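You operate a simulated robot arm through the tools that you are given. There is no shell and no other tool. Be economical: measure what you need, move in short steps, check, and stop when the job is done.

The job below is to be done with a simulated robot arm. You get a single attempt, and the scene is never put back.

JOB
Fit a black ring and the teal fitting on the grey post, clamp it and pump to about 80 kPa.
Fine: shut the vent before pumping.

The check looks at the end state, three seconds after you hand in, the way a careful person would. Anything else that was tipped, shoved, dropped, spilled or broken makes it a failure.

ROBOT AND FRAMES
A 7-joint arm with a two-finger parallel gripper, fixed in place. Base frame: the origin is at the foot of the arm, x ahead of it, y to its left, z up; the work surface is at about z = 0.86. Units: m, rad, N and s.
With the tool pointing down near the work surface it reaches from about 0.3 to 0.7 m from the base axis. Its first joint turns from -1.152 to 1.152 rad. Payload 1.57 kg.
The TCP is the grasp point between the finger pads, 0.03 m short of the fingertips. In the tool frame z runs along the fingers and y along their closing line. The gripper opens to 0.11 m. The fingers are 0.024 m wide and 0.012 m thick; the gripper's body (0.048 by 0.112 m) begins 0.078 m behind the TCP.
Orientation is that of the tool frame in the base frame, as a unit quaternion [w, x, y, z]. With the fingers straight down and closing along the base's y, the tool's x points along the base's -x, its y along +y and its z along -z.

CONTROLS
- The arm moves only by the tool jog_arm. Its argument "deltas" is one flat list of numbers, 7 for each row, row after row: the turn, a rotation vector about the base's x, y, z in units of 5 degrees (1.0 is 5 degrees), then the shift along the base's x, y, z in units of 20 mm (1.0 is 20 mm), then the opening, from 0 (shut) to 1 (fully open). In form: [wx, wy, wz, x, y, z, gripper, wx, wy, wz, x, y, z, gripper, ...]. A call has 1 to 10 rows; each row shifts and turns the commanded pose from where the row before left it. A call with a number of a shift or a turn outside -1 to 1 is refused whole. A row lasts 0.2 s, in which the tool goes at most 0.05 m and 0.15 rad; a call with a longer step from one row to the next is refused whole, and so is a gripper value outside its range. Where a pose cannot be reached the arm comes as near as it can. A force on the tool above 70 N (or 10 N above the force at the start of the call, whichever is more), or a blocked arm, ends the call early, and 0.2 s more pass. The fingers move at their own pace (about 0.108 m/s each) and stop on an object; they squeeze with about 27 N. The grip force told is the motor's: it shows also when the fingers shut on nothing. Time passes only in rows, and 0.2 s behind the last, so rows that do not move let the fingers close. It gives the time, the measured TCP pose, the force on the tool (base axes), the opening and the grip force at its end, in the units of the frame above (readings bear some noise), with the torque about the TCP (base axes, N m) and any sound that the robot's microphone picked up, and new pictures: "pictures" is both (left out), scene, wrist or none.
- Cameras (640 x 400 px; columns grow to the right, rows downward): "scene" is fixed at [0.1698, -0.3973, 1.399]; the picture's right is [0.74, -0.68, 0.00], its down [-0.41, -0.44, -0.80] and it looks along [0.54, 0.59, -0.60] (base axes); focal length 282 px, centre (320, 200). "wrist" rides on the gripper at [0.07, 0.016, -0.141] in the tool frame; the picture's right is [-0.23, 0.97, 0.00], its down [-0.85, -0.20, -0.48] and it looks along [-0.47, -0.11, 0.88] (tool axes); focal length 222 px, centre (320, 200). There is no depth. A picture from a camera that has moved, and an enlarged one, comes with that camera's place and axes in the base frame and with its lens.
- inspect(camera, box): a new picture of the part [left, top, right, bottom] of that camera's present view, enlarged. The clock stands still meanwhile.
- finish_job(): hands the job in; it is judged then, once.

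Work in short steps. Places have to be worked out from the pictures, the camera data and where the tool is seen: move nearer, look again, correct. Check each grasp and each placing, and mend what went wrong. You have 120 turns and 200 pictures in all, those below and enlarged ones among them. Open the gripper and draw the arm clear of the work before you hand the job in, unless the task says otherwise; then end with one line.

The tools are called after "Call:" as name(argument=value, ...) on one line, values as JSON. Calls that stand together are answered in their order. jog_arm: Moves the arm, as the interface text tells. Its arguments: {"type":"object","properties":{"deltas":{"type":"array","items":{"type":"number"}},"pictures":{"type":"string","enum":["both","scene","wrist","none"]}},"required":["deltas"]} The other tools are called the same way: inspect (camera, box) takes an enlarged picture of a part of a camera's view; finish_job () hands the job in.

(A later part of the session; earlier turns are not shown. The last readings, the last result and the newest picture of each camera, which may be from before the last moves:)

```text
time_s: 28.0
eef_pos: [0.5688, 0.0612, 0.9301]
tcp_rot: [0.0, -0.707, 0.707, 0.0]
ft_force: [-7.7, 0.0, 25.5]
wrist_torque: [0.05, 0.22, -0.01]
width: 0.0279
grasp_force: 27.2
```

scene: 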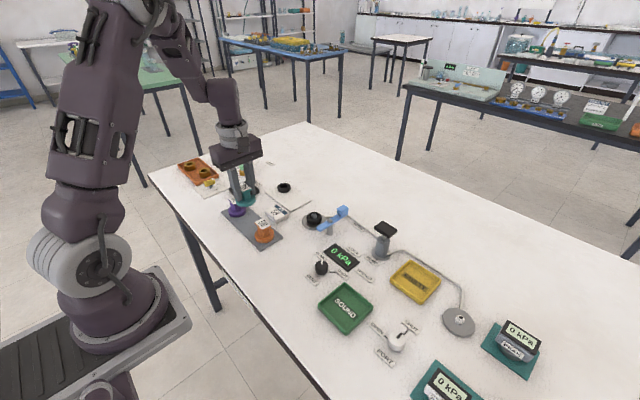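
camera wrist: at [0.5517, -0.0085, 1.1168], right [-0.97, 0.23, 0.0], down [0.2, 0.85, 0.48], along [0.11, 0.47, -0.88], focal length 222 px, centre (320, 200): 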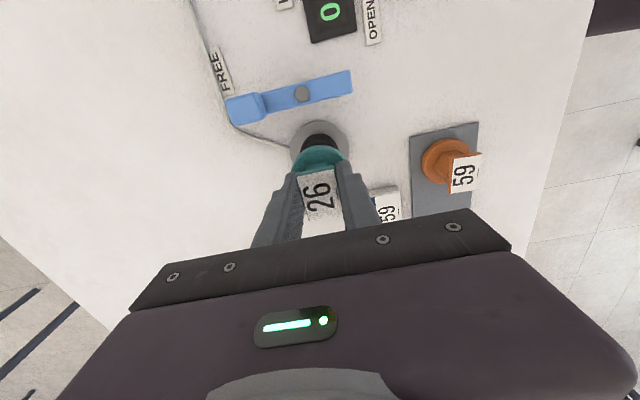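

Contact pushes the fitting toward −x; shift another −1.5 mm after lifting, then lower.

Call:
jog_arm(deltas=[0, 0, 0, 0, 0, 0.3, 0.15, 0, 0, 0, -0.075, 0, 0, 0.15, 0, 0, 0, 0, 0, -0.15, 0.15, 0, 0, 0, 0, 0, -0.1, 0.15, 0, 0, 0, 0, 0, 0, 0.15], pictures="none")

Call:
inspect(camera="wrist", box=[270, 110, 370, 180])

```text
time_s: 29.2
eef_pos: [0.5675, 0.0617, 0.9295]
tcp_rot: [-0.001, 0.708, -0.707, 0.001]
ft_force: [0.3, -0.4, 8.6]
wrist_torque: [-0.04, -0.03, -0.01]
width: 0.0276
grasp_force: 26.8
```

```text
5.71 times, centred on (320, 145) of wrist
camera zoom: at [0.5497, -0.0092, 1.071], right [-0.97, 0.23, 0.0], down [0.2, 0.86, 0.48], along [0.11, 0.47, -0.88], focal length 1269 px, centre (320, 514)
```

zoom: 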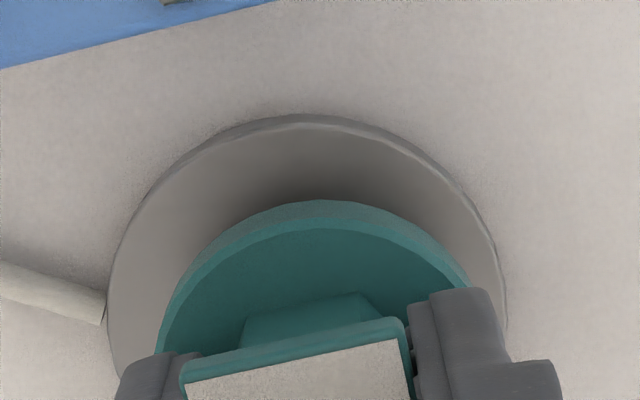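

Forces are now balanced. Press slightly further to see whether it goes deeper.

Call:
jog_arm(deltas=[0, 0, 0, 0, 0, -0.12, 0.15, 0, 0, 0, 0, 0, -0.1, 0.15, 0, 0, 0, 0, 0, 0, 0.15], pictures="none")

Call:
inspect(camera="scene", box=[295, 195, 335, 235])

```text
time_s: 30.0
eef_pos: [0.567, 0.0632, 0.925]
tcp_rot: [-0.001, 0.708, -0.707, 0.0]
ft_force: [-2.9, -0.1, 25.6]
wrist_torque: [0.1, 0.09, 0.0]
width: 0.0281
grasp_force: 26.7
```

```text
10.00 times, centred on (315, 215) of scene
camera zoom: at [0.1692, -0.3973, 1.3991], right [0.74, -0.68, 0.0], down [-0.41, -0.44, -0.8], along [0.54, 0.59, -0.6], focal length 2822 px, centre (370, 50)
```

zoom: 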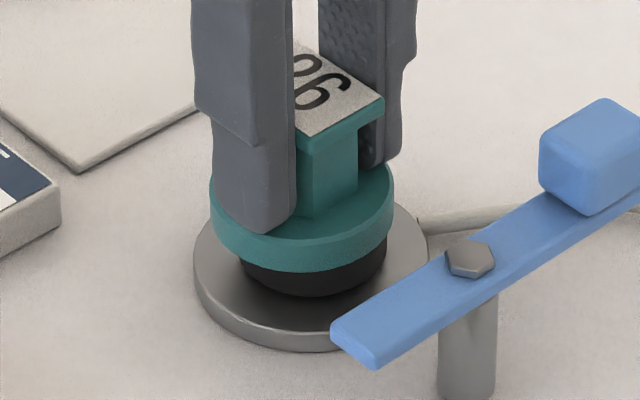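

The fitting slid ~4 mm up in the fingers, not further down: still caught. Combining scene and wrist views, the axis should be at ≈(0.568,0.060). I lift, shift there and check alignment before lowering.

Call:
jog_arm(deltas=[0, 0, 0, 0, 0, 0.5, 0.15, 0, 0, 0, 0.055, -0.11, 0.1, 0.15, 0, 0, 0, 0, 0, 0, 0.15], pictures="none")

Call:
inspect(camera="scene", box=[295, 195, 335, 235])

Call:
inspect(camera="wrist", box=[270, 110, 370, 180])

```text
time_s: 30.8
eef_pos: [0.5682, 0.0593, 0.9367]
tcp_rot: [0.0, -0.707, 0.708, 0.0]
ft_force: [-0.6, 0.7, -0.5]
wrist_torque: [-0.04, 0.01, 0.03]
width: 0.0278
grasp_force: 27.1
```

```text
10.00 times, centred on (315, 215) of scene
camera zoom: at [0.1698, -0.3973, 1.399], right [0.74, -0.68, 0.0], down [-0.41, -0.44, -0.8], along [0.54, 0.59, -0.6], focal length 2822 px, centre (370, 50)
```

zoom: 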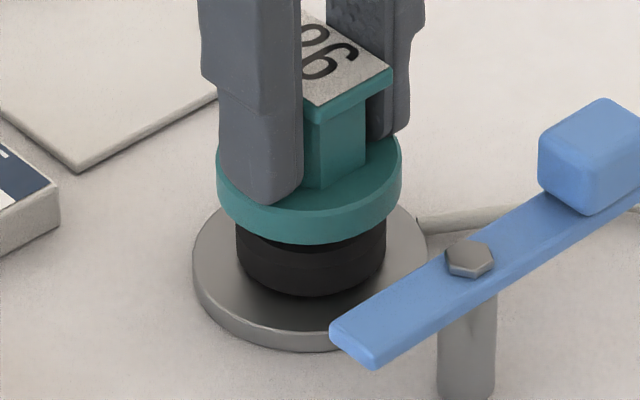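

```text
5.71 times, centred on (320, 145) of wrist
camera zoom: at [0.551, -0.0116, 1.0783], right [-0.97, 0.23, 0.0], down [0.2, 0.85, 0.48], along [0.11, 0.47, -0.88], focal length 1269 px, centre (320, 514)
```

zoom: 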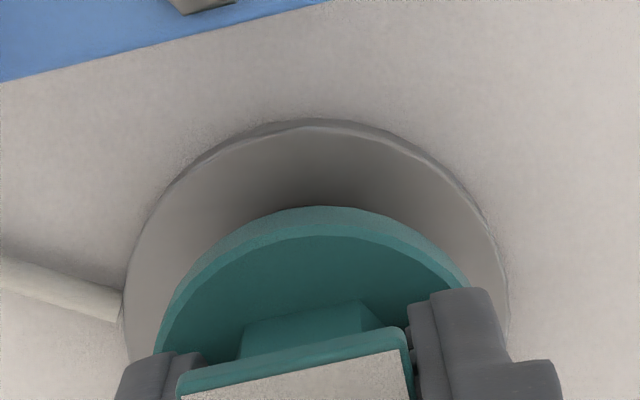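

Both views now show flange and plate concentric. Lower gently.

Call:
jog_arm(deltas=[0, 0, 0, 0, 0, -0.2, 0.15, 0, 0, 0, 0, 0, -0.2, 0.15, 0, 0, 0, 0, 0, -0.1, 0.15, 0, 0, 0, 0, 0, 0, 0.15], pictures="none")

Call:
inspect(camera="scene", box=[295, 195, 335, 235])

```text
time_s: 31.8
eef_pos: [0.5691, 0.0606, 0.928]
tcp_rot: [-0.001, 0.708, -0.706, 0.0]
ft_force: [-0.1, -0.2, -0.9]
wrist_torque: [-0.01, 0.01, 0.01]
width: 0.0278
grasp_force: 27.0
```

```text
10.00 times, centred on (315, 215) of scene
camera zoom: at [0.1698, -0.3973, 1.399], right [0.74, -0.68, 0.0], down [-0.41, -0.44, -0.8], along [0.54, 0.59, -0.6], focal length 2822 px, centre (370, 50)
```

zoom: 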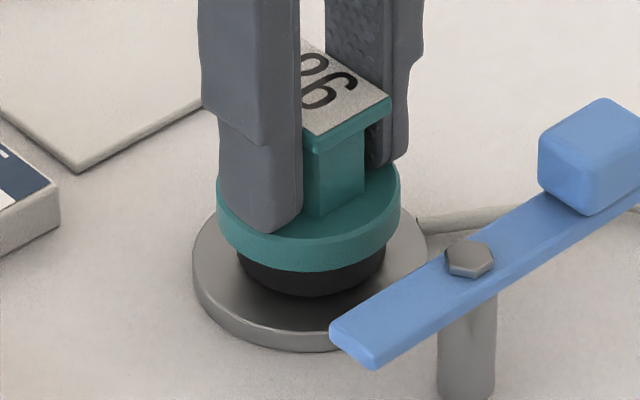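

No force and already lower than before. Continue down.

Call:
jog_arm(deltas=[0, 0, 0, 0, 0, -0.15, 0.15, 0, 0, 0, 0, 0, -0.15, 0.15, 0, 0, 0, 0, 0, 0, 0.15], pictures="none")

Call:
inspect(camera="scene", box=[295, 195, 335, 235])

```text
time_s: 32.5
eef_pos: [0.5688, 0.0593, 0.925]
tcp_rot: [-0.001, 0.708, -0.706, 0.002]
ft_force: [-11.8, -1.0, 21.2]
wrist_torque: [0.05, 0.62, 0.07]
width: 0.028
grasp_force: 27.5
stopped in row 3: the force on the tool passed its limit at 75 N (the readings are from after the stop); the commanded pose is now the measured one
```

```text
10.00 times, centred on (315, 215) of scene
camera zoom: at [0.1691, -0.3973, 1.3991], right [0.74, -0.68, 0.0], down [-0.41, -0.44, -0.8], along [0.54, 0.59, -0.6], focal length 2822 px, centre (370, 50)
```

zoom: 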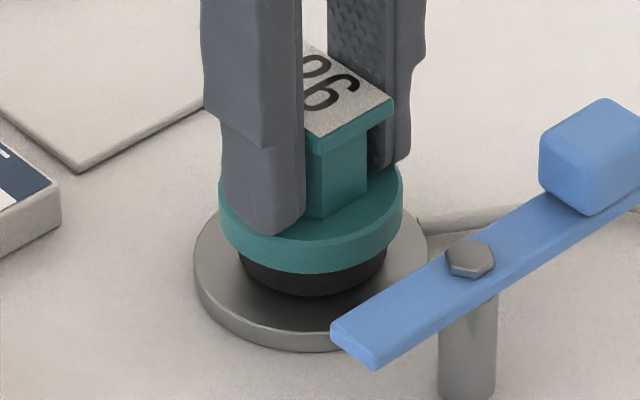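

Contact again at about the same level, with fingertips now resting on the flange. I zoom hard to judge whether the flange is resting on the ring.

Call:
inspect(camera="scene", box=[305, 210, 325, 228])

Call:
inspect(camera="scene", box=[272, 175, 297, 200])

```text
16.00 times, centred on (315, 219) of scene
camera zoom: at [0.1691, -0.3973, 1.3991], right [0.74, -0.68, 0.0], down [-0.41, -0.44, -0.8], along [0.54, 0.59, -0.6], focal length 4515 px, centre (400, -104)
```

zoom: 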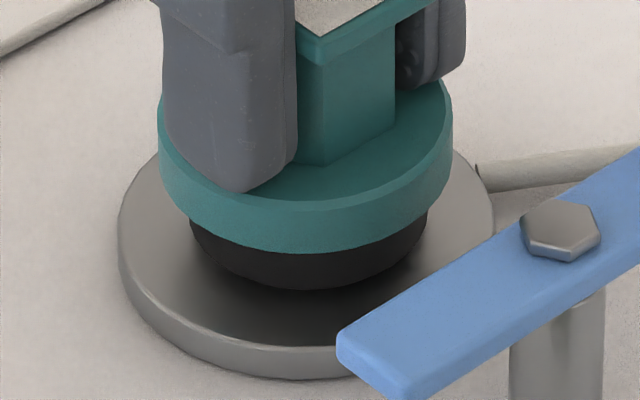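

```text
16.00 times, centred on (284, 188) of scene
camera zoom: at [0.1691, -0.3973, 1.3991], right [0.74, -0.68, 0.0], down [-0.41, -0.44, -0.8], along [0.54, 0.59, -0.6], focal length 4515 px, centre (888, 400)
```

zoom: 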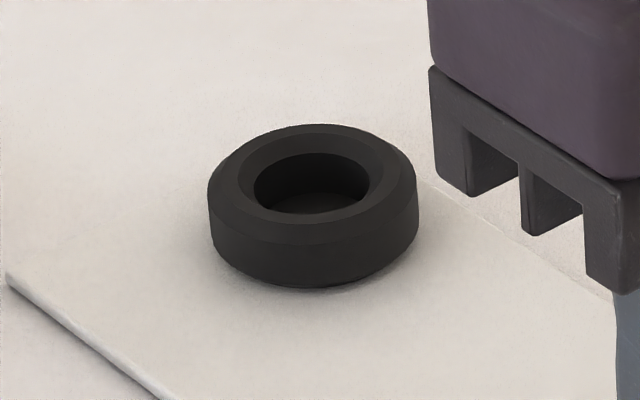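

Measured: flange bottom is ≈12.4 mm above the ring's bottom, which equals the ring's height, so it is seated on the ring. Release and lift, then check.

Call:
jog_arm(deltas=[0, 0, 0, 0, 0, 0.02, 0.15, 0, 0, 0, 0, 0, 0, 0.45, 0, 0, 0, 0, 0, 0, 0.45, 0, 0, 0, 0, 0, 0.5, 0.45, 0, 0, 0, 0, 0, 1, 0.45, 0, 0, 0, 0, 0, 1, 0.45, 0, 0, 0, 0, 0, 1, 0.45, 0, 0, 0, 0, 0, 1, 0.45, 0, 0, 0, 0, 0, 0, 0.45], pictures="wrist")

Call:
inspect(camera="scene", box=[295, 190, 345, 240])

Call:
inspect(camera="wrist", box=[240, 80, 400, 180])

```text
time_s: 34.5
eef_pos: [0.5702, 0.0592, 1.0138]
tcp_rot: [-0.001, 0.707, -0.707, 0.001]
ft_force: [0.1, -0.3, -0.3]
wrist_torque: [0.0, -0.01, 0.02]
width: 0.0492
grasp_force: 0.2
camera wrist: at [0.5524, -0.0118, 1.1563], right [-0.97, 0.23, 0.0], down [0.2, 0.86, 0.48], along [0.11, 0.47, -0.88], focal length 222 px, centre (320, 200)
```

wrist: 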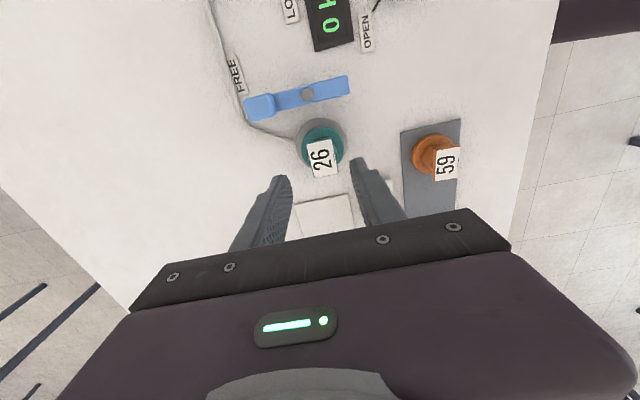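

```text
8.00 times, centred on (320, 215) of scene
camera zoom: at [0.1698, -0.3973, 1.399], right [0.74, -0.68, 0.0], down [-0.41, -0.44, -0.8], along [0.54, 0.59, -0.6], focal length 2257 px, centre (320, 80)
```

zoom: 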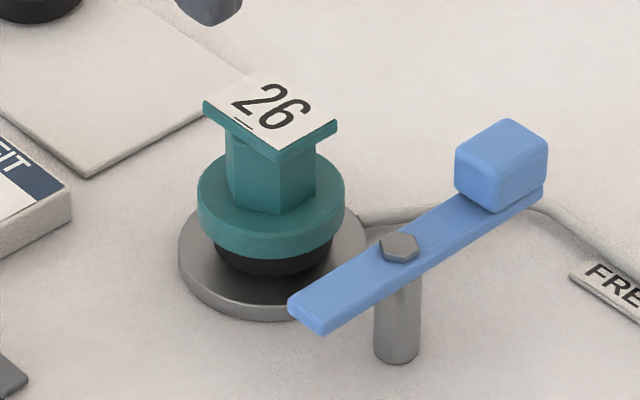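

```text
4.00 times, centred on (320, 130) of wrist
camera zoom: at [0.5524, -0.0118, 1.1563], right [-0.97, 0.23, 0.0], down [0.2, 0.86, 0.48], along [0.11, 0.47, -0.88], focal length 888 px, centre (320, 480)
```

zoom: 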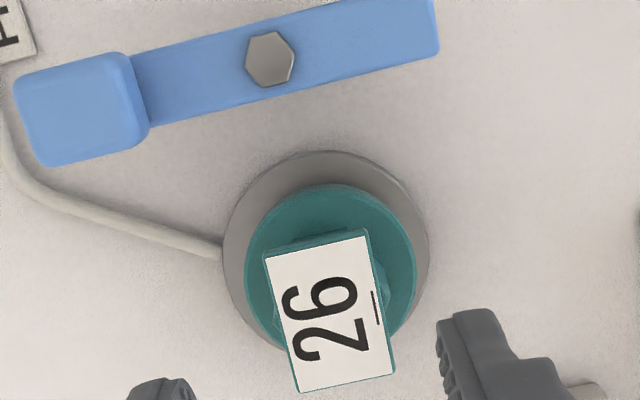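

Fitting sits level on the ring. Lever pivot ≈(0.569,0), handle cube ≈(0.616,0) and the short end reaches y≈0.042 over the flange, so it needs a −90° turn (handle to LOCK at −y). I close the fingers and go down on the +y side of the handle.

Call:
jog_arm(deltas=[0, 0, 0, 0.775, -0.4, 0, 0, 0, 0, 0, 0.775, -0.4, 0, 0, 0, 0, 0, 0.775, -0.4, 0, 0, 0, 0, 0, 0, 0, -0.8, 0, 0, 0, 0, 0, 0, -0.8, 0, 0, 0, 0, 0, 0, -0.5, 0, 0, 0, 0, 0, 0, 0, 0], pictures="wrist")

Call:
inspect(camera="scene", box=[290, 170, 370, 240])

```text
time_s: 36.1
eef_pos: [0.6162, 0.0366, 0.9714]
tcp_rot: [-0.001, 0.707, -0.707, 0.002]
ft_force: [-0.8, 0.0, 0.5]
wrist_torque: [0.0, 0.0, 0.02]
width: 0.0
grasp_force: 21.7
camera wrist: at [0.5983, -0.035, 1.1133], right [-0.97, 0.23, 0.0], down [0.2, 0.86, 0.48], along [0.11, 0.47, -0.88], focal length 222 px, centre (320, 200)
```

wrist: 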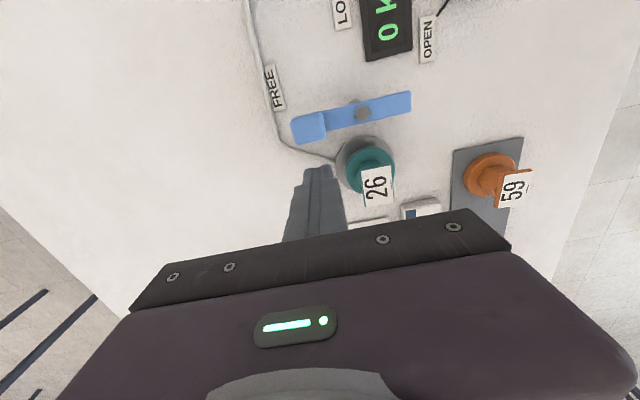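

```text
5.71 times, centred on (330, 205) of scene
camera zoom: at [0.1698, -0.3973, 1.399], right [0.74, -0.68, 0.0], down [-0.41, -0.44, -0.8], along [0.54, 0.59, -0.6], focal length 1612 px, centre (263, 171)
```

zoom: 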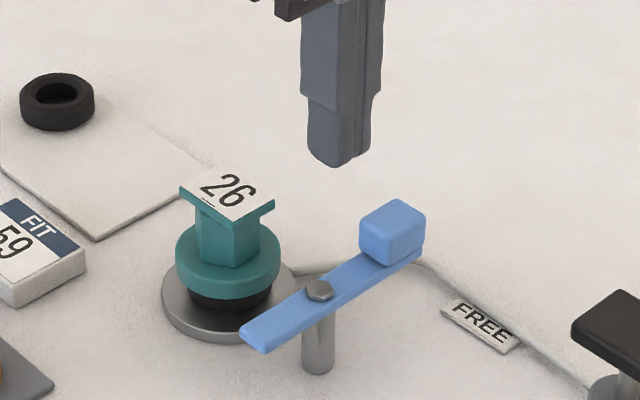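

Clear of the handle by ~1.4 cm. Descend to z≈0.94 and check.

Call:
jog_arm(deltas=[0, 0, 0, 0, 0, -0.8, 0, 0, 0, 0, 0, 0, -0.8, 0, 0, 0, 0, 0, 0, 0, 0], pictures="none")

Call:
inspect(camera="scene", box=[290, 170, 370, 240])

```text
time_s: 36.9
eef_pos: [0.6159, 0.0363, 0.9399]
tcp_rot: [0.0, 0.708, -0.706, 0.001]
ft_force: [-0.1, -0.6, -0.5]
wrist_torque: [0.03, 0.0, 0.02]
width: 0.0002
grasp_force: 21.4
```

```text
5.71 times, centred on (330, 205) of scene
camera zoom: at [0.1698, -0.3973, 1.399], right [0.74, -0.68, 0.0], down [-0.41, -0.44, -0.8], along [0.54, 0.59, -0.6], focal length 1612 px, centre (263, 171)
```

zoom: 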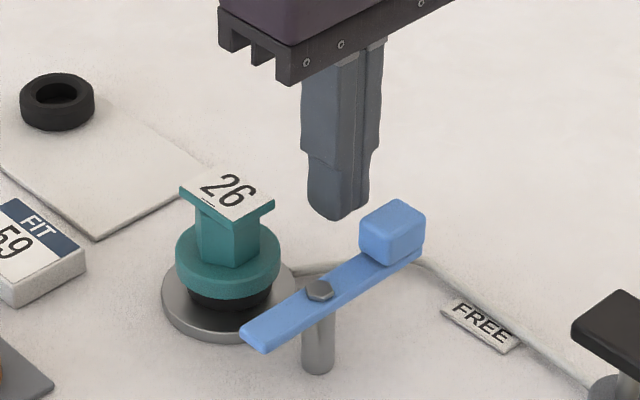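

Push the handle along its arc, first to about 60°.

Call:
jog_arm(deltas=[0, 0, 0, 0, -0.515, 0, 0, 0, 0, 0, 0.255, -0.655, 0, 0, 0, 0, 0, 0.08, -0.695, 0, 0, 0, 0, 0, -0.105, -0.69, 0, 0, 0, 0, 0, -0.28, -0.645, 0, 0, 0, 0, 0, 0, 0, 0, 0], pictures="wrist")

Call:
inspect(camera="scene", box=[290, 170, 370, 240])

```text
time_s: 38.3
eef_pos: [0.6135, -0.028, 0.9414]
tcp_rot: [-0.001, 0.707, -0.707, 0.002]
ft_force: [0.3, 1.1, -1.0]
wrist_torque: [-0.02, -0.03, 0.03]
width: 0.0001
grasp_force: 21.1
camera wrist: at [0.5965, -0.0995, 1.082], right [-0.97, 0.23, 0.0], down [0.2, 0.86, 0.48], along [0.11, 0.47, -0.88], focal length 222 px, centre (320, 200)
```

wrist: 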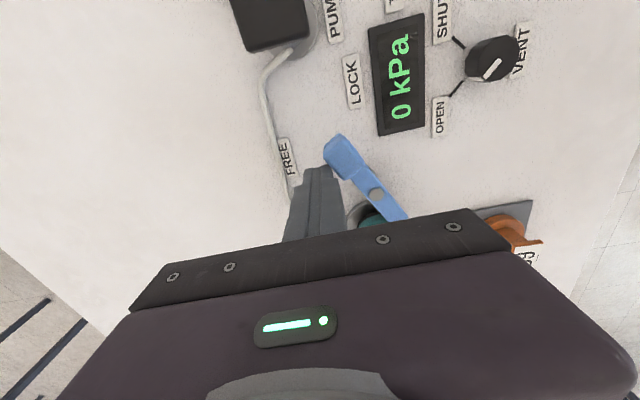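

```text
5.71 times, centred on (330, 205) of scene
camera zoom: at [0.1698, -0.3973, 1.399], right [0.74, -0.68, 0.0], down [-0.41, -0.44, -0.8], along [0.54, 0.59, -0.6], focal length 1612 px, centre (263, 171)
```

zoom: 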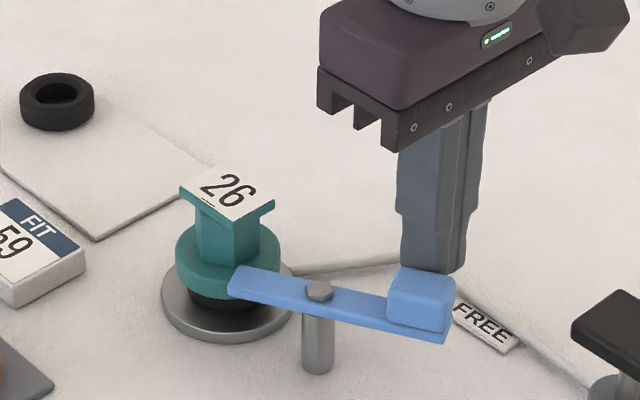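

The lever follows. Continue to 90°.

Call:
jog_arm(deltas=[0, 0, 0, -0.3, -0.5, 0, 0, 0, 0, 0, -0.4, -0.4, 0, 0, 0, 0, 0, -0.3, -0.05, 0, 0, 0, 0, 0, 0, 0, 0, 0], pictures="wrist")

Call:
inspect(camera="scene", box=[290, 170, 370, 240])

```text
time_s: 39.3
eef_pos: [0.5948, -0.0467, 0.9399]
tcp_rot: [0.002, -0.707, 0.707, -0.002]
ft_force: [0.5, -0.6, -0.3]
wrist_torque: [0.01, -0.01, 0.01]
width: 0.0
grasp_force: 21.2
camera wrist: at [0.5772, -0.1183, 1.0818], right [-0.97, 0.23, 0.0], down [0.2, 0.86, 0.48], along [0.11, 0.47, -0.88], focal length 222 px, centre (320, 200)
```

wrist: 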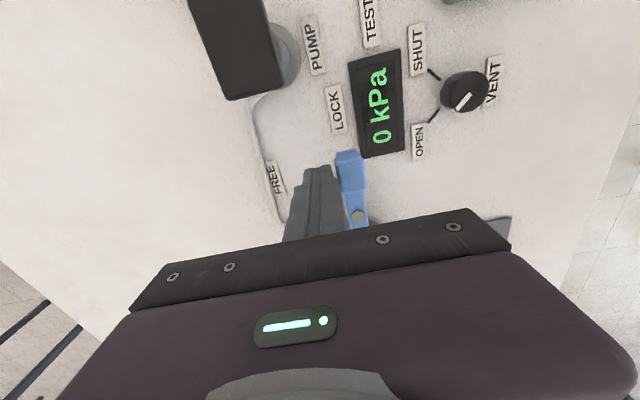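

```text
5.71 times, centred on (330, 205) of scene
camera zoom: at [0.1698, -0.3973, 1.399], right [0.74, -0.68, 0.0], down [-0.41, -0.44, -0.8], along [0.54, 0.59, -0.6], focal length 1612 px, centre (263, 171)
```

zoom: 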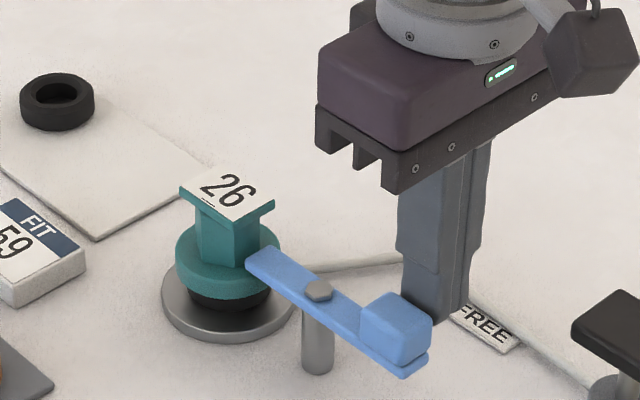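

Lever is about at LOCK with no resistance. I nudge a little further to feel for an end stop.

Call:
jog_arm(deltas=[0, 0, 0, -0.15, 0, 0, 0, 0, 0, 0, 0, 0, 0, 0], pictures="none")

Call:
inspect(camera="scene", box=[300, 190, 350, 240])

Call:
inspect(camera="wrist", box=[280, 70, 440, 240])

```text
time_s: 39.9
eef_pos: [0.5928, -0.0474, 0.9404]
tcp_rot: [-0.001, 0.707, -0.707, 0.001]
ft_force: [-0.2, 0.0, -0.3]
wrist_torque: [0.0, -0.03, 0.04]
width: 0.0
grasp_force: 21.6
```

```text
8.00 times, centred on (325, 215) of scene
camera zoom: at [0.1698, -0.3973, 1.399], right [0.74, -0.68, 0.0], down [-0.41, -0.44, -0.8], along [0.54, 0.59, -0.6], focal length 2257 px, centre (280, 80)
```

zoom: 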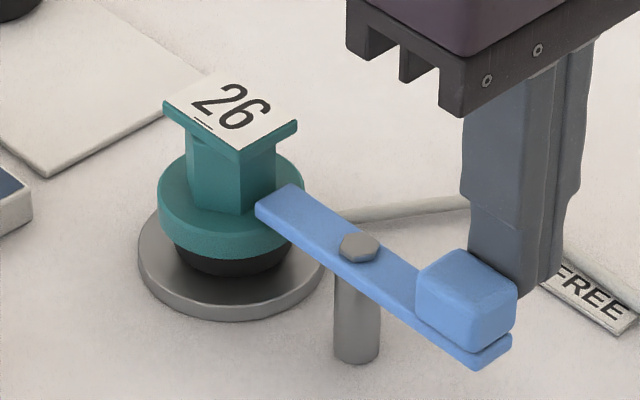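

```text
2.35 times, centred on (360, 155) of wrist
camera zoom: at [0.5744, -0.1184, 1.0816], right [-0.97, 0.23, 0.0], down [0.2, 0.86, 0.48], along [0.11, 0.47, -0.88], focal length 523 px, centre (226, 306)
```

zoom: 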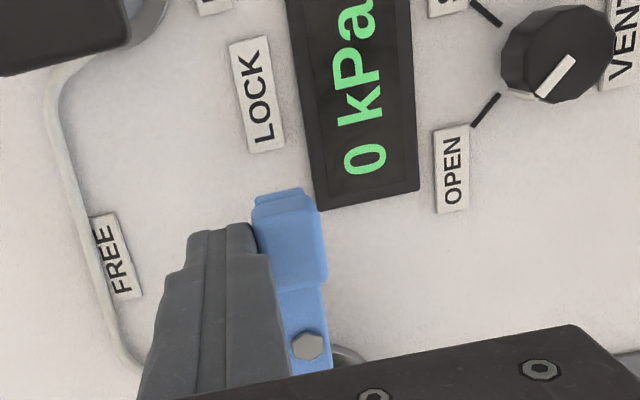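

Lever tip now measures at 91° from pivot, over the flange: locked. Now retreat up and go over the vent knob (≈(0.467,−0.082)).

Call:
jog_arm(deltas=[0, 0, 0, 0.1, 0, 1, 0, 0, 0, 0, 0, 0, 1, 0, 0, 0, 0, 0, 0, 1, 0, 0, 0, 0, -0.92, -0.25, 0, 0.6, 0, 0, 0, -0.92, -0.25, 0, 0.6, 0, 0, 0, -0.92, -0.25, 0, 0.6, 0, 0, 0, -0.92, -0.25, 0, 0.6, 0, 0, 0, -0.92, -0.25, 0, 0.6, 0, 0, 0, -0.92, -0.25, 0, 0.6, 0, 0, 0, -0.92, -0.25, 0, 0.6], pictures="both")

Call:
inspect(camera="wrist", box=[240, 90, 400, 190])

Call:
inspect(camera="scene", box=[290, 190, 370, 290])

```text
time_s: 42.1
eef_pos: [0.4653, -0.0815, 1.0021]
tcp_rot: [0.002, -0.707, 0.708, -0.002]
ft_force: [0.3, 1.2, 0.5]
wrist_torque: [0.02, 0.0, 0.02]
width: 0.066
grasp_force: 0.1
camera wrist: at [0.4477, -0.1526, 1.1424], right [-0.97, 0.23, 0.0], down [0.2, 0.86, 0.48], along [0.11, 0.47, -0.88], focal length 222 px, centre (320, 200)
```

scene: 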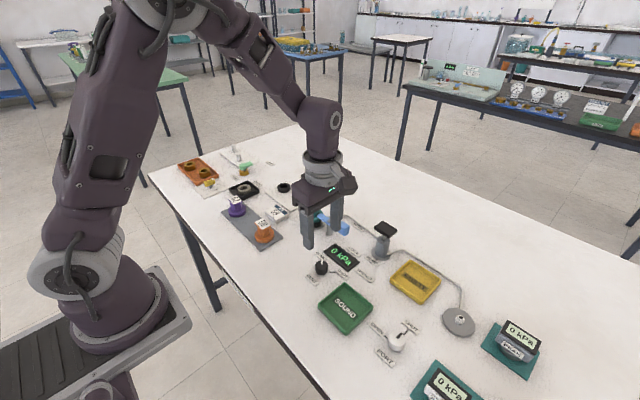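
wrist: 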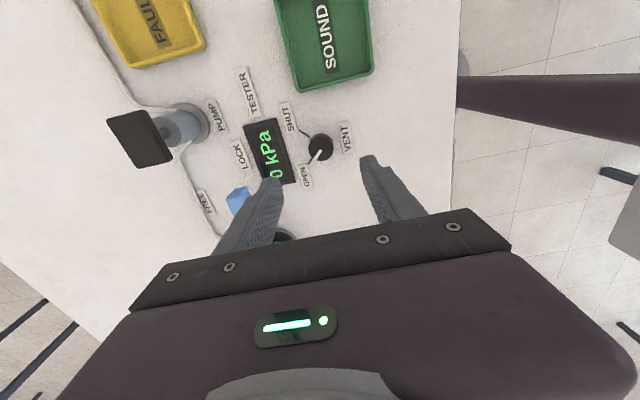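

```text
4.00 times, centred on (320, 140) of wrist
camera zoom: at [0.4477, -0.1526, 1.1424], right [-0.97, 0.23, 0.0], down [0.2, 0.86, 0.48], along [0.11, 0.47, -0.88], focal length 888 px, centre (320, 440)
```

zoom: 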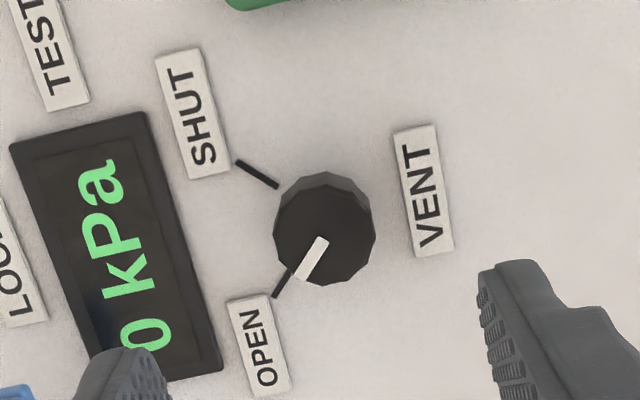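

```text
4.00 times, centred on (330, 240) of scene
camera zoom: at [0.1698, -0.3973, 1.399], right [0.74, -0.68, 0.0], down [-0.41, -0.44, -0.8], along [0.54, 0.59, -0.6], focal length 1129 px, centre (280, 40)
```

zoom: 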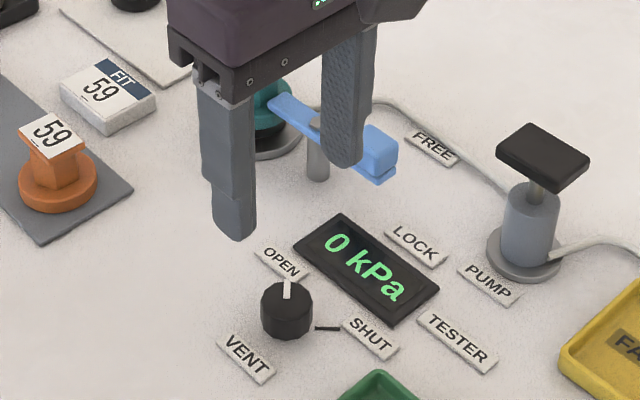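

Vent knob ≈(0.463,−0.0816), Ø≈28 mm; it needs about −90° turn. I narrow to 0.05 m, descend around it and check before closing.

Call:
jog_arm(deltas=[0, 0, 0, -0.09, 0, -0.8, 0.45, 0, 0, 0, 0, 0, -1, 0.45, 0, 0, 0, 0, 0, -1, 0.45, 0, 0, 0, 0, 0, -0.6, 0.45, 0, 0, 0, 0, 0, 0, 0.45], pictures="wrist")

Call:
inspect(camera="scene", box=[290, 220, 370, 290])

Call:
inspect(camera="wrist", box=[240, 110, 400, 210])

```text
time_s: 43.3
eef_pos: [0.4629, -0.0803, 0.9337]
tcp_rot: [-0.001, 0.707, -0.707, 0.001]
ft_force: [-0.1, -0.2, -0.2]
wrist_torque: [-0.01, -0.01, -0.01]
width: 0.0496
grasp_force: 0.0
camera wrist: at [0.4457, -0.1523, 1.0741], right [-0.97, 0.23, 0.0], down [0.2, 0.86, 0.48], along [0.11, 0.47, -0.88], focal length 222 px, centre (320, 200)
```

wrist: 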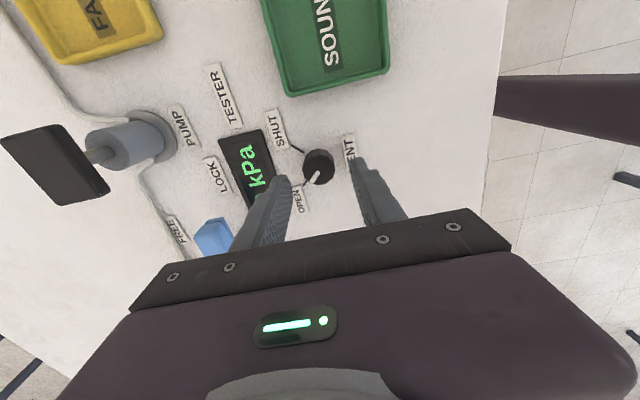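

```text
5.71 times, centred on (330, 255) of scene
camera zoom: at [0.1698, -0.3973, 1.399], right [0.74, -0.68, 0.0], down [-0.41, -0.44, -0.8], along [0.54, 0.59, -0.6], focal length 1612 px, centre (263, -114)
```

zoom: 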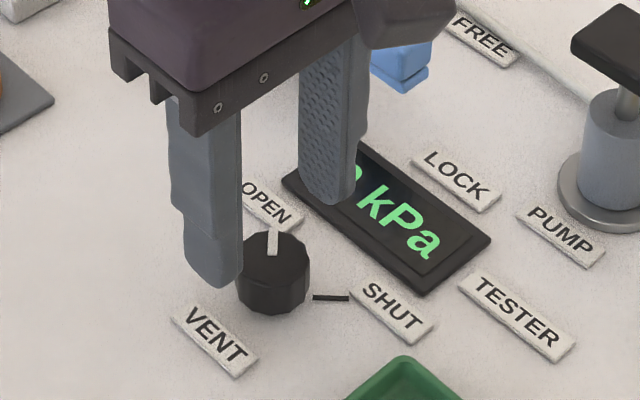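

```text
4.00 times, centred on (320, 160) of wrist
camera zoom: at [0.4457, -0.1523, 1.0741], right [-0.97, 0.23, 0.0], down [0.2, 0.86, 0.48], along [0.11, 0.47, -0.88], focal length 888 px, centre (320, 360)
```

zoom: 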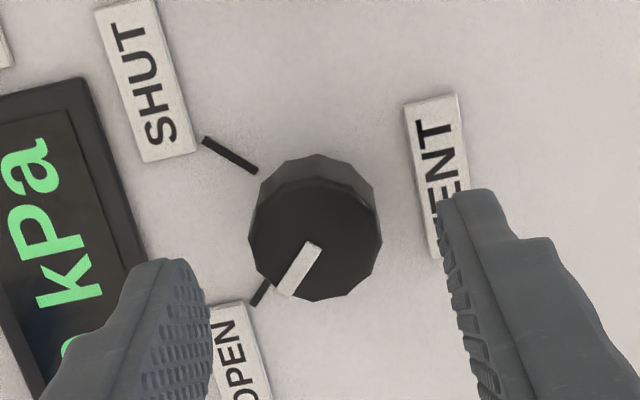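

Knob centred. Descend to z≈0.900 (tips above the VENT label) and close.

Call:
jog_arm(deltas=[0, 0, 0, 0, 0, -0.8, 0.4, 0, 0, 0, 0, 0, -0.8, 0.4, 0, 0, 0, 0, 0, 0, 0.4, 0, 0, 0, 0, 0, 0, 0.1, 0, 0, 0, 0, 0, 0, 0.1], pictures="none")

Call:
inspect(camera="wrist", box=[240, 110, 400, 210])

```text
time_s: 44.5
eef_pos: [0.4647, -0.0807, 0.8999]
tcp_rot: [-0.003, 0.708, -0.706, 0.003]
ft_force: [14.6, -1.6, -10.6]
wrist_torque: [-0.25, -0.1, -0.05]
width: 0.0287
grasp_force: 38.9
```

```text
4.00 times, centred on (320, 160) of wrist
camera zoom: at [0.4467, -0.1521, 1.0416], right [-0.97, 0.23, -0.01], down [0.2, 0.86, 0.48], along [0.11, 0.47, -0.88], focal length 888 px, centre (320, 360)
```

zoom: 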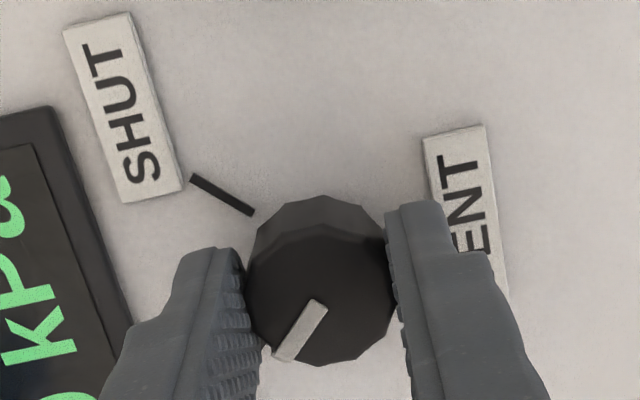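

Knob gripped; a +x force shows ~1 mm offset, so I nudge +x and turn −45° first.

Call:
jog_arm(deltas=[0, 0, 0, 0.05, 0, 0, 0.1, 0, 0, -1, 0, 0, 0, 0.1, 0, 0, -1, 0, 0, 0, 0.1, 0, 0, -1, 0, 0, 0, 0.1, 0, 0, -1, 0, 0, 0, 0.1, 0, 0, -1, 0, 0, 0, 0.1, 0, 0, -1, 0, 0, 0, 0.1, 0, 0, -1, 0, 0, 0, 0.1, 0, 0, -1, 0, 0, 0, 0.1, 0, 0, -1, 0, 0, 0, 0.1], pictures="none")

Call:
inspect(camera="wrist", box=[240, 110, 400, 210])

```text
time_s: 46.7
eef_pos: [0.4642, -0.0804, 0.9014]
tcp_rot: [0.001, -0.383, 0.924, -0.001]
ft_force: [7.6, 24.1, -16.7]
wrist_torque: [1.13, -0.63, 0.04]
width: 0.029
grasp_force: 38.6
```

```text
4.00 times, centred on (320, 160) of wrist
camera zoom: at [0.4026, -0.1197, 1.0419], right [-0.53, 0.85, 0.0], down [0.74, 0.47, 0.48], along [0.41, 0.25, -0.88], focal length 888 px, centre (320, 360)
```

zoom: 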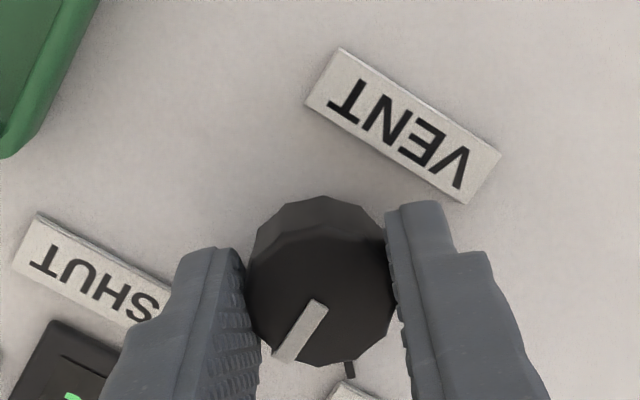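

The knob turns with the gripper. Relax the y force slightly and turn the remaining −45°.

Call:
jog_arm(deltas=[0, 0, 0, 0.02, 0.07, 0, 0.1, 0, 0, -1, 0, 0, 0, 0.1, 0, 0, -1, 0, 0, 0, 0.1, 0, 0, -1, 0, 0, 0, 0.1, 0, 0, -1, 0, 0, 0, 0.1, 0, 0, -1, 0, 0, 0, 0.1, 0, 0, -1, 0, 0, 0, 0.1, 0, 0, -1, 0, 0, 0, 0.1, 0, 0, -1, 0, 0, 0, 0.1, 0, 0, -1, 0, 0, 0, 0.1], pictures="none")

Call:
inspect(camera="wrist", box=[240, 110, 400, 210])

Call:
inspect(camera="scene", box=[290, 220, 370, 290])

```text
time_s: 48.9
eef_pos: [0.4644, -0.0802, 0.9008]
tcp_rot: [-0.001, -0.001, 1.0, -0.002]
ft_force: [-6.9, 19.4, -12.2]
wrist_torque: [0.87, 0.14, 0.03]
width: 0.029
grasp_force: 38.9
```

```text
4.00 times, centred on (320, 160) of wrist
camera zoom: at [0.3941, -0.0648, 1.0421], right [0.23, 0.97, 0.0], down [0.86, -0.2, 0.48], along [0.46, -0.11, -0.88], focal length 888 px, centre (320, 360)
```

zoom: 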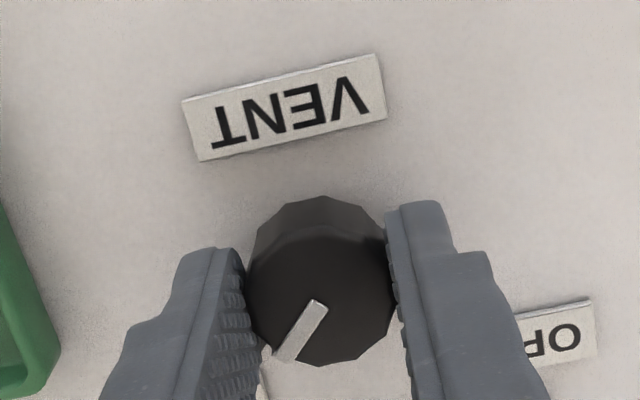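

```text
5.71 times, centred on (330, 255) of scene
camera zoom: at [0.1698, -0.3969, 1.3992], right [0.74, -0.68, 0.0], down [-0.41, -0.44, -0.8], along [0.54, 0.59, -0.6], focal length 1612 px, centre (263, -114)
```

zoom: 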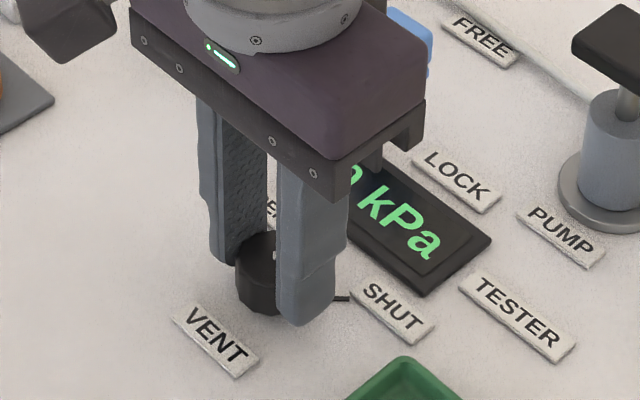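

Turned 90°. Release, rise and compare the pointer with the SHUT mark.

Call:
jog_arm(deltas=[0, 0, 0, 0, 0, 0, 0.42, 0, 0, 0, 0, 0, 0, 0.42, 0, 0, 0, 0, 0, 0.6, 0.42, 0, 0, 0, 0, 0, 1, 0.42, 0, 0, 0, 0, 0, 1, 0.42, 0, 0, 0, 0, 0, 1, 0.42, 0, 0, 0, 0, 0, 0, 0.42], pictures="none")

Call:
inspect(camera="wrist", box=[240, 90, 400, 190])

Call:
inspect(camera="scene", box=[290, 230, 360, 290])

```text
time_s: 50.5
eef_pos: [0.4648, -0.0792, 0.9735]
tcp_rot: [0.001, 0.0, 1.0, -0.003]
ft_force: [-0.4, 0.3, 0.8]
wrist_torque: [0.02, 0.04, 0.0]
width: 0.0463
grasp_force: 0.1
```

```text
4.00 times, centred on (320, 140) of wrist
camera zoom: at [0.3938, -0.0641, 1.1145], right [0.23, 0.97, 0.0], down [0.86, -0.2, 0.48], along [0.47, -0.11, -0.88], focal length 888 px, centre (320, 440)
```

zoom: 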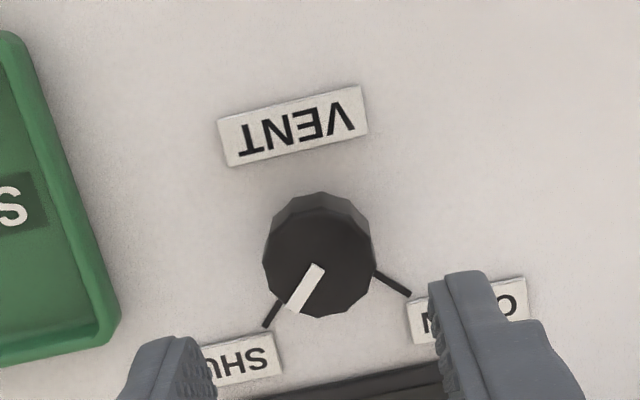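

```text
6.67 times, centred on (325, 260) of scene
camera zoom: at [0.1698, -0.3973, 1.399], right [0.74, -0.68, 0.0], down [-0.41, -0.44, -0.8], along [0.54, 0.59, -0.6], focal length 1881 px, centre (287, -200)
```

zoom: 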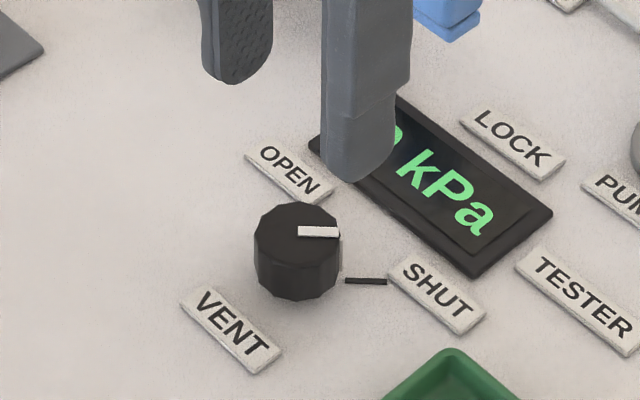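

The pointer is parallel with the SHUT mark: vent shut. Pump handle ≈(0.612,−0.1425), top ≈0.948. I raise, close the fingers, and go above it.

Call:
jog_arm(deltas=[0, 0, 0, 0, 0, 1, 0, 0, 0, 0, 0, 0, 1, 0, 0, 0, 0, 0.92, -0.39, 0, 0, 0, 0, 0, 0.92, -0.39, 0, 0, 0, 0, 0, 0.92, -0.39, 0, 0, 0, 0, 0, 0.92, -0.39, 0, 0, 0, 0, 0, 0.92, -0.39, 0, 0, 0, 0, 0, 0.92, -0.39, 0, 0, 0, 0, 0, 0.92, -0.39, 0, 0, 0, 0, 0, 0.92, -0.39, 0, 0], pictures="both")

Call:
inspect(camera="wrist", box=[240, 90, 400, 210])

Call:
inspect(camera="scene", box=[300, 170, 420, 280])

```text
time_s: 52.7
eef_pos: [0.6123, -0.1436, 1.013]
tcp_rot: [0.0, 0.0, 1.0, -0.003]
ft_force: [-0.5, 0.5, -0.2]
wrist_torque: [-0.01, 0.0, -0.01]
width: 0.0001
grasp_force: 21.2
camera wrist: at [0.5415, -0.1284, 1.1545], right [0.23, 0.97, 0.0], down [0.86, -0.2, 0.48], along [0.47, -0.11, -0.88], focal length 222 px, centre (320, 200)
```

scene: 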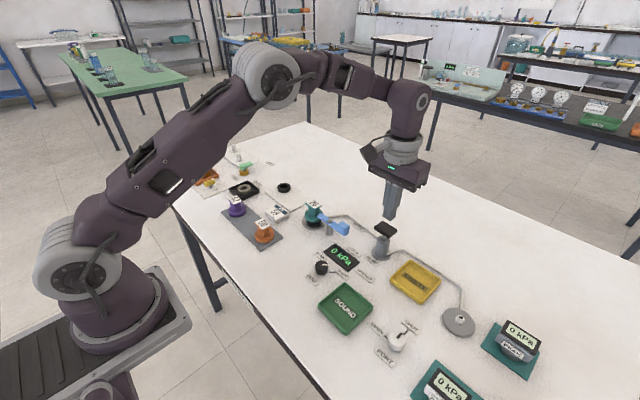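
wrist: 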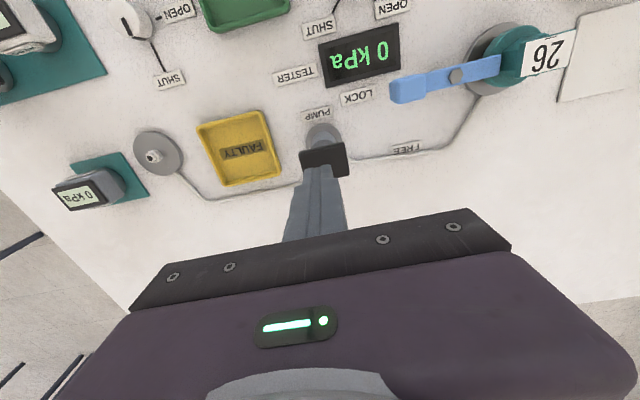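

```text
3.33 times, centred on (320, 150) of wrist
camera zoom: at [0.5415, -0.1284, 1.1545], right [0.23, 0.97, 0.0], down [0.86, -0.2, 0.48], along [0.47, -0.11, -0.88], focal length 740 px, centre (320, 367)
```

zoom: 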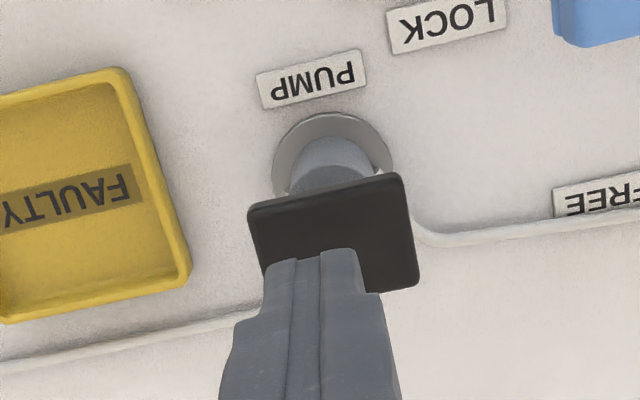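

```text
3.64 times, centred on (360, 225) of scene
camera zoom: at [0.1698, -0.3973, 1.399], right [0.74, -0.68, 0.0], down [-0.41, -0.44, -0.8], along [0.54, 0.59, -0.6], focal length 1026 px, centre (174, 109)
```

zoom: 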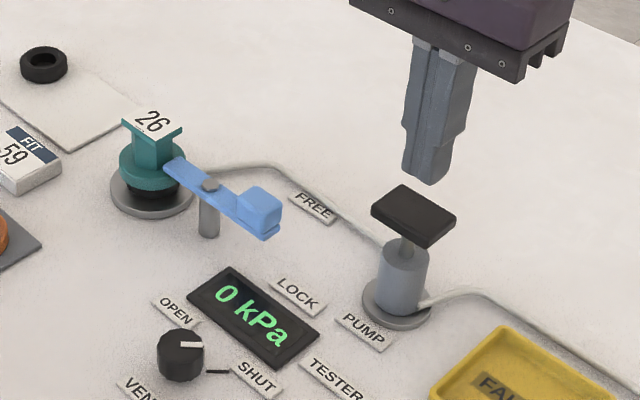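

Pump axis ≈(0.610,−0.140). I centre and come down toward the handle until contact.

Call:
jog_arm(deltas=[0, 0, 0, -0.1, 0.16, -0.6, 0, 0, 0, 0, 0, 0, -0.6, 0, 0, 0, 0, 0, 0, -0.3, 0, 0, 0, 0, 0, 0, -0.2, 0, 0, 0, 0, 0, 0, 0, 0], pictures="none")

Call:
inspect(camera="scene", box=[300, 170, 420, 280])

```text
time_s: 53.9
eef_pos: [0.611, -0.1402, 0.9778]
tcp_rot: [0.0, -0.001, 1.0, -0.001]
ft_force: [0.5, 0.5, 1.5]
wrist_torque: [0.0, 0.01, 0.01]
width: 0.0
grasp_force: 21.3
```

```text
3.64 times, centred on (360, 225) of scene
camera zoom: at [0.1698, -0.3973, 1.399], right [0.74, -0.68, 0.0], down [-0.41, -0.44, -0.8], along [0.54, 0.59, -0.6], focal length 1026 px, centre (174, 109)
```

zoom: 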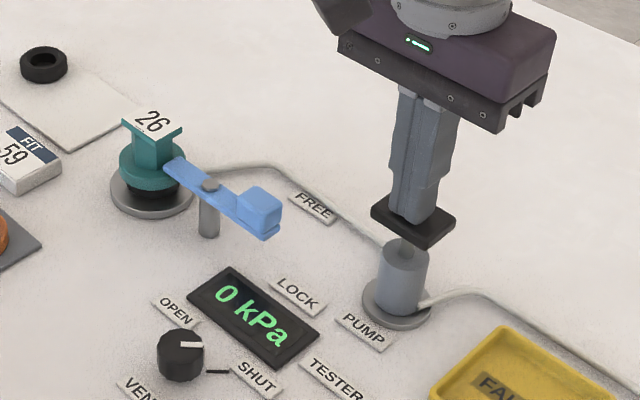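

Contact with the handle (TCP z≈0.978). Press down in small steps and read the gauge.

Call:
jog_arm(deltas=[0, 0, 0, 0, 0, -0.3, 0, 0, 0, 0, 0, 0, -0.3, 0, 0, 0, 0, 0, 0, 0, 0], pictures="none")

Call:
inspect(camera="scene", box=[300, 170, 420, 280])

```text
time_s: 54.7
eef_pos: [0.6102, -0.1408, 0.9673]
tcp_rot: [0.0, 0.001, 1.0, -0.003]
ft_force: [1.7, -0.9, 2.5]
wrist_torque: [-0.01, -0.03, 0.02]
width: 0.0002
grasp_force: 21.2
```

```text
3.64 times, centred on (360, 225) of scene
camera zoom: at [0.1698, -0.3973, 1.399], right [0.74, -0.68, 0.0], down [-0.41, -0.44, -0.8], along [0.54, 0.59, -0.6], focal length 1026 px, centre (174, 109)
```

zoom: 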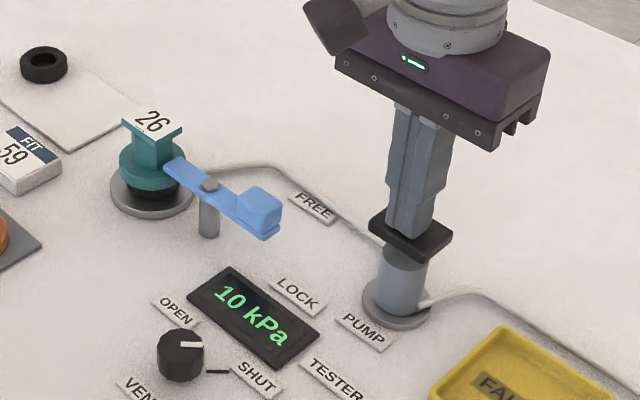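

10 kPa after ~11 mm: the seal holds. Let me release and see whether it keeps, then repeat the stroke.

Call:
jog_arm(deltas=[0, 0, 0, 0, 0, 0.35, 0, 0, 0, 0, 0, 0, 0.4, 0, 0, 0, 0, 0, 0, 0, 0], pictures="none")

Call:
inspect(camera="scene", box=[300, 170, 420, 280])

```text
time_s: 55.5
eef_pos: [0.6091, -0.1404, 0.9807]
tcp_rot: [0.0, 0.0, 1.0, -0.003]
ft_force: [0.5, -0.1, 0.6]
wrist_torque: [0.02, 0.01, 0.01]
width: 0.0001
grasp_force: 21.0
```

```text
3.64 times, centred on (360, 225) of scene
camera zoom: at [0.1698, -0.3973, 1.399], right [0.74, -0.68, 0.0], down [-0.41, -0.44, -0.8], along [0.54, 0.59, -0.6], focal length 1026 px, centre (174, 109)
```

zoom: 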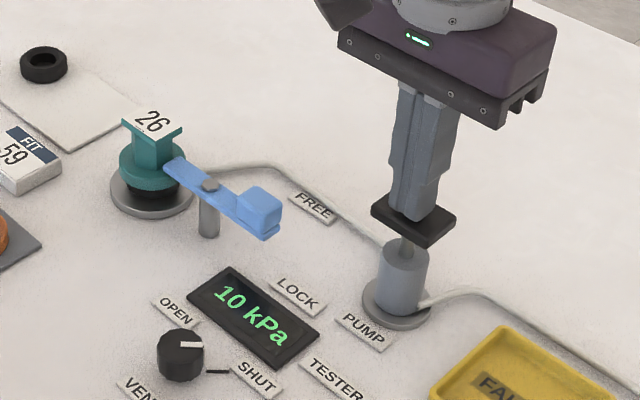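

Pressure holds and the handle springs back. Do two more strokes and read.

Call:
jog_arm(deltas=[0, 0, 0, 0, 0, -0.35, 0, 0, 0, 0, 0, 0, -0.35, 0, 0, 0, 0, 0, 0, 0.35, 0, 0, 0, 0, 0, 0, 0.35, 0, 0, 0, 0, 0, 0, -0.35, 0, 0, 0, 0, 0, 0, -0.35, 0, 0, 0, 0, 0, 0, 0.35, 0, 0, 0, 0, 0, 0, 0.35, 0], pictures="none")

Call:
inspect(camera="scene", box=[300, 170, 420, 280])

```text
time_s: 57.3
eef_pos: [0.61, -0.139, 0.9825]
tcp_rot: [0.0, 0.001, 1.0, -0.003]
ft_force: [0.4, 0.3, 0.6]
wrist_torque: [0.01, -0.02, 0.0]
width: 0.0
grasp_force: 20.8
```

```text
3.64 times, centred on (360, 225) of scene
camera zoom: at [0.1698, -0.3973, 1.399], right [0.74, -0.68, 0.0], down [-0.41, -0.44, -0.8], along [0.54, 0.59, -0.6], focal length 1026 px, centre (174, 109)
```

zoom: 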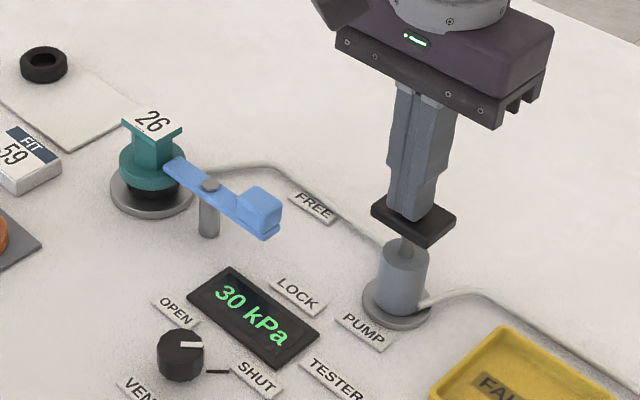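

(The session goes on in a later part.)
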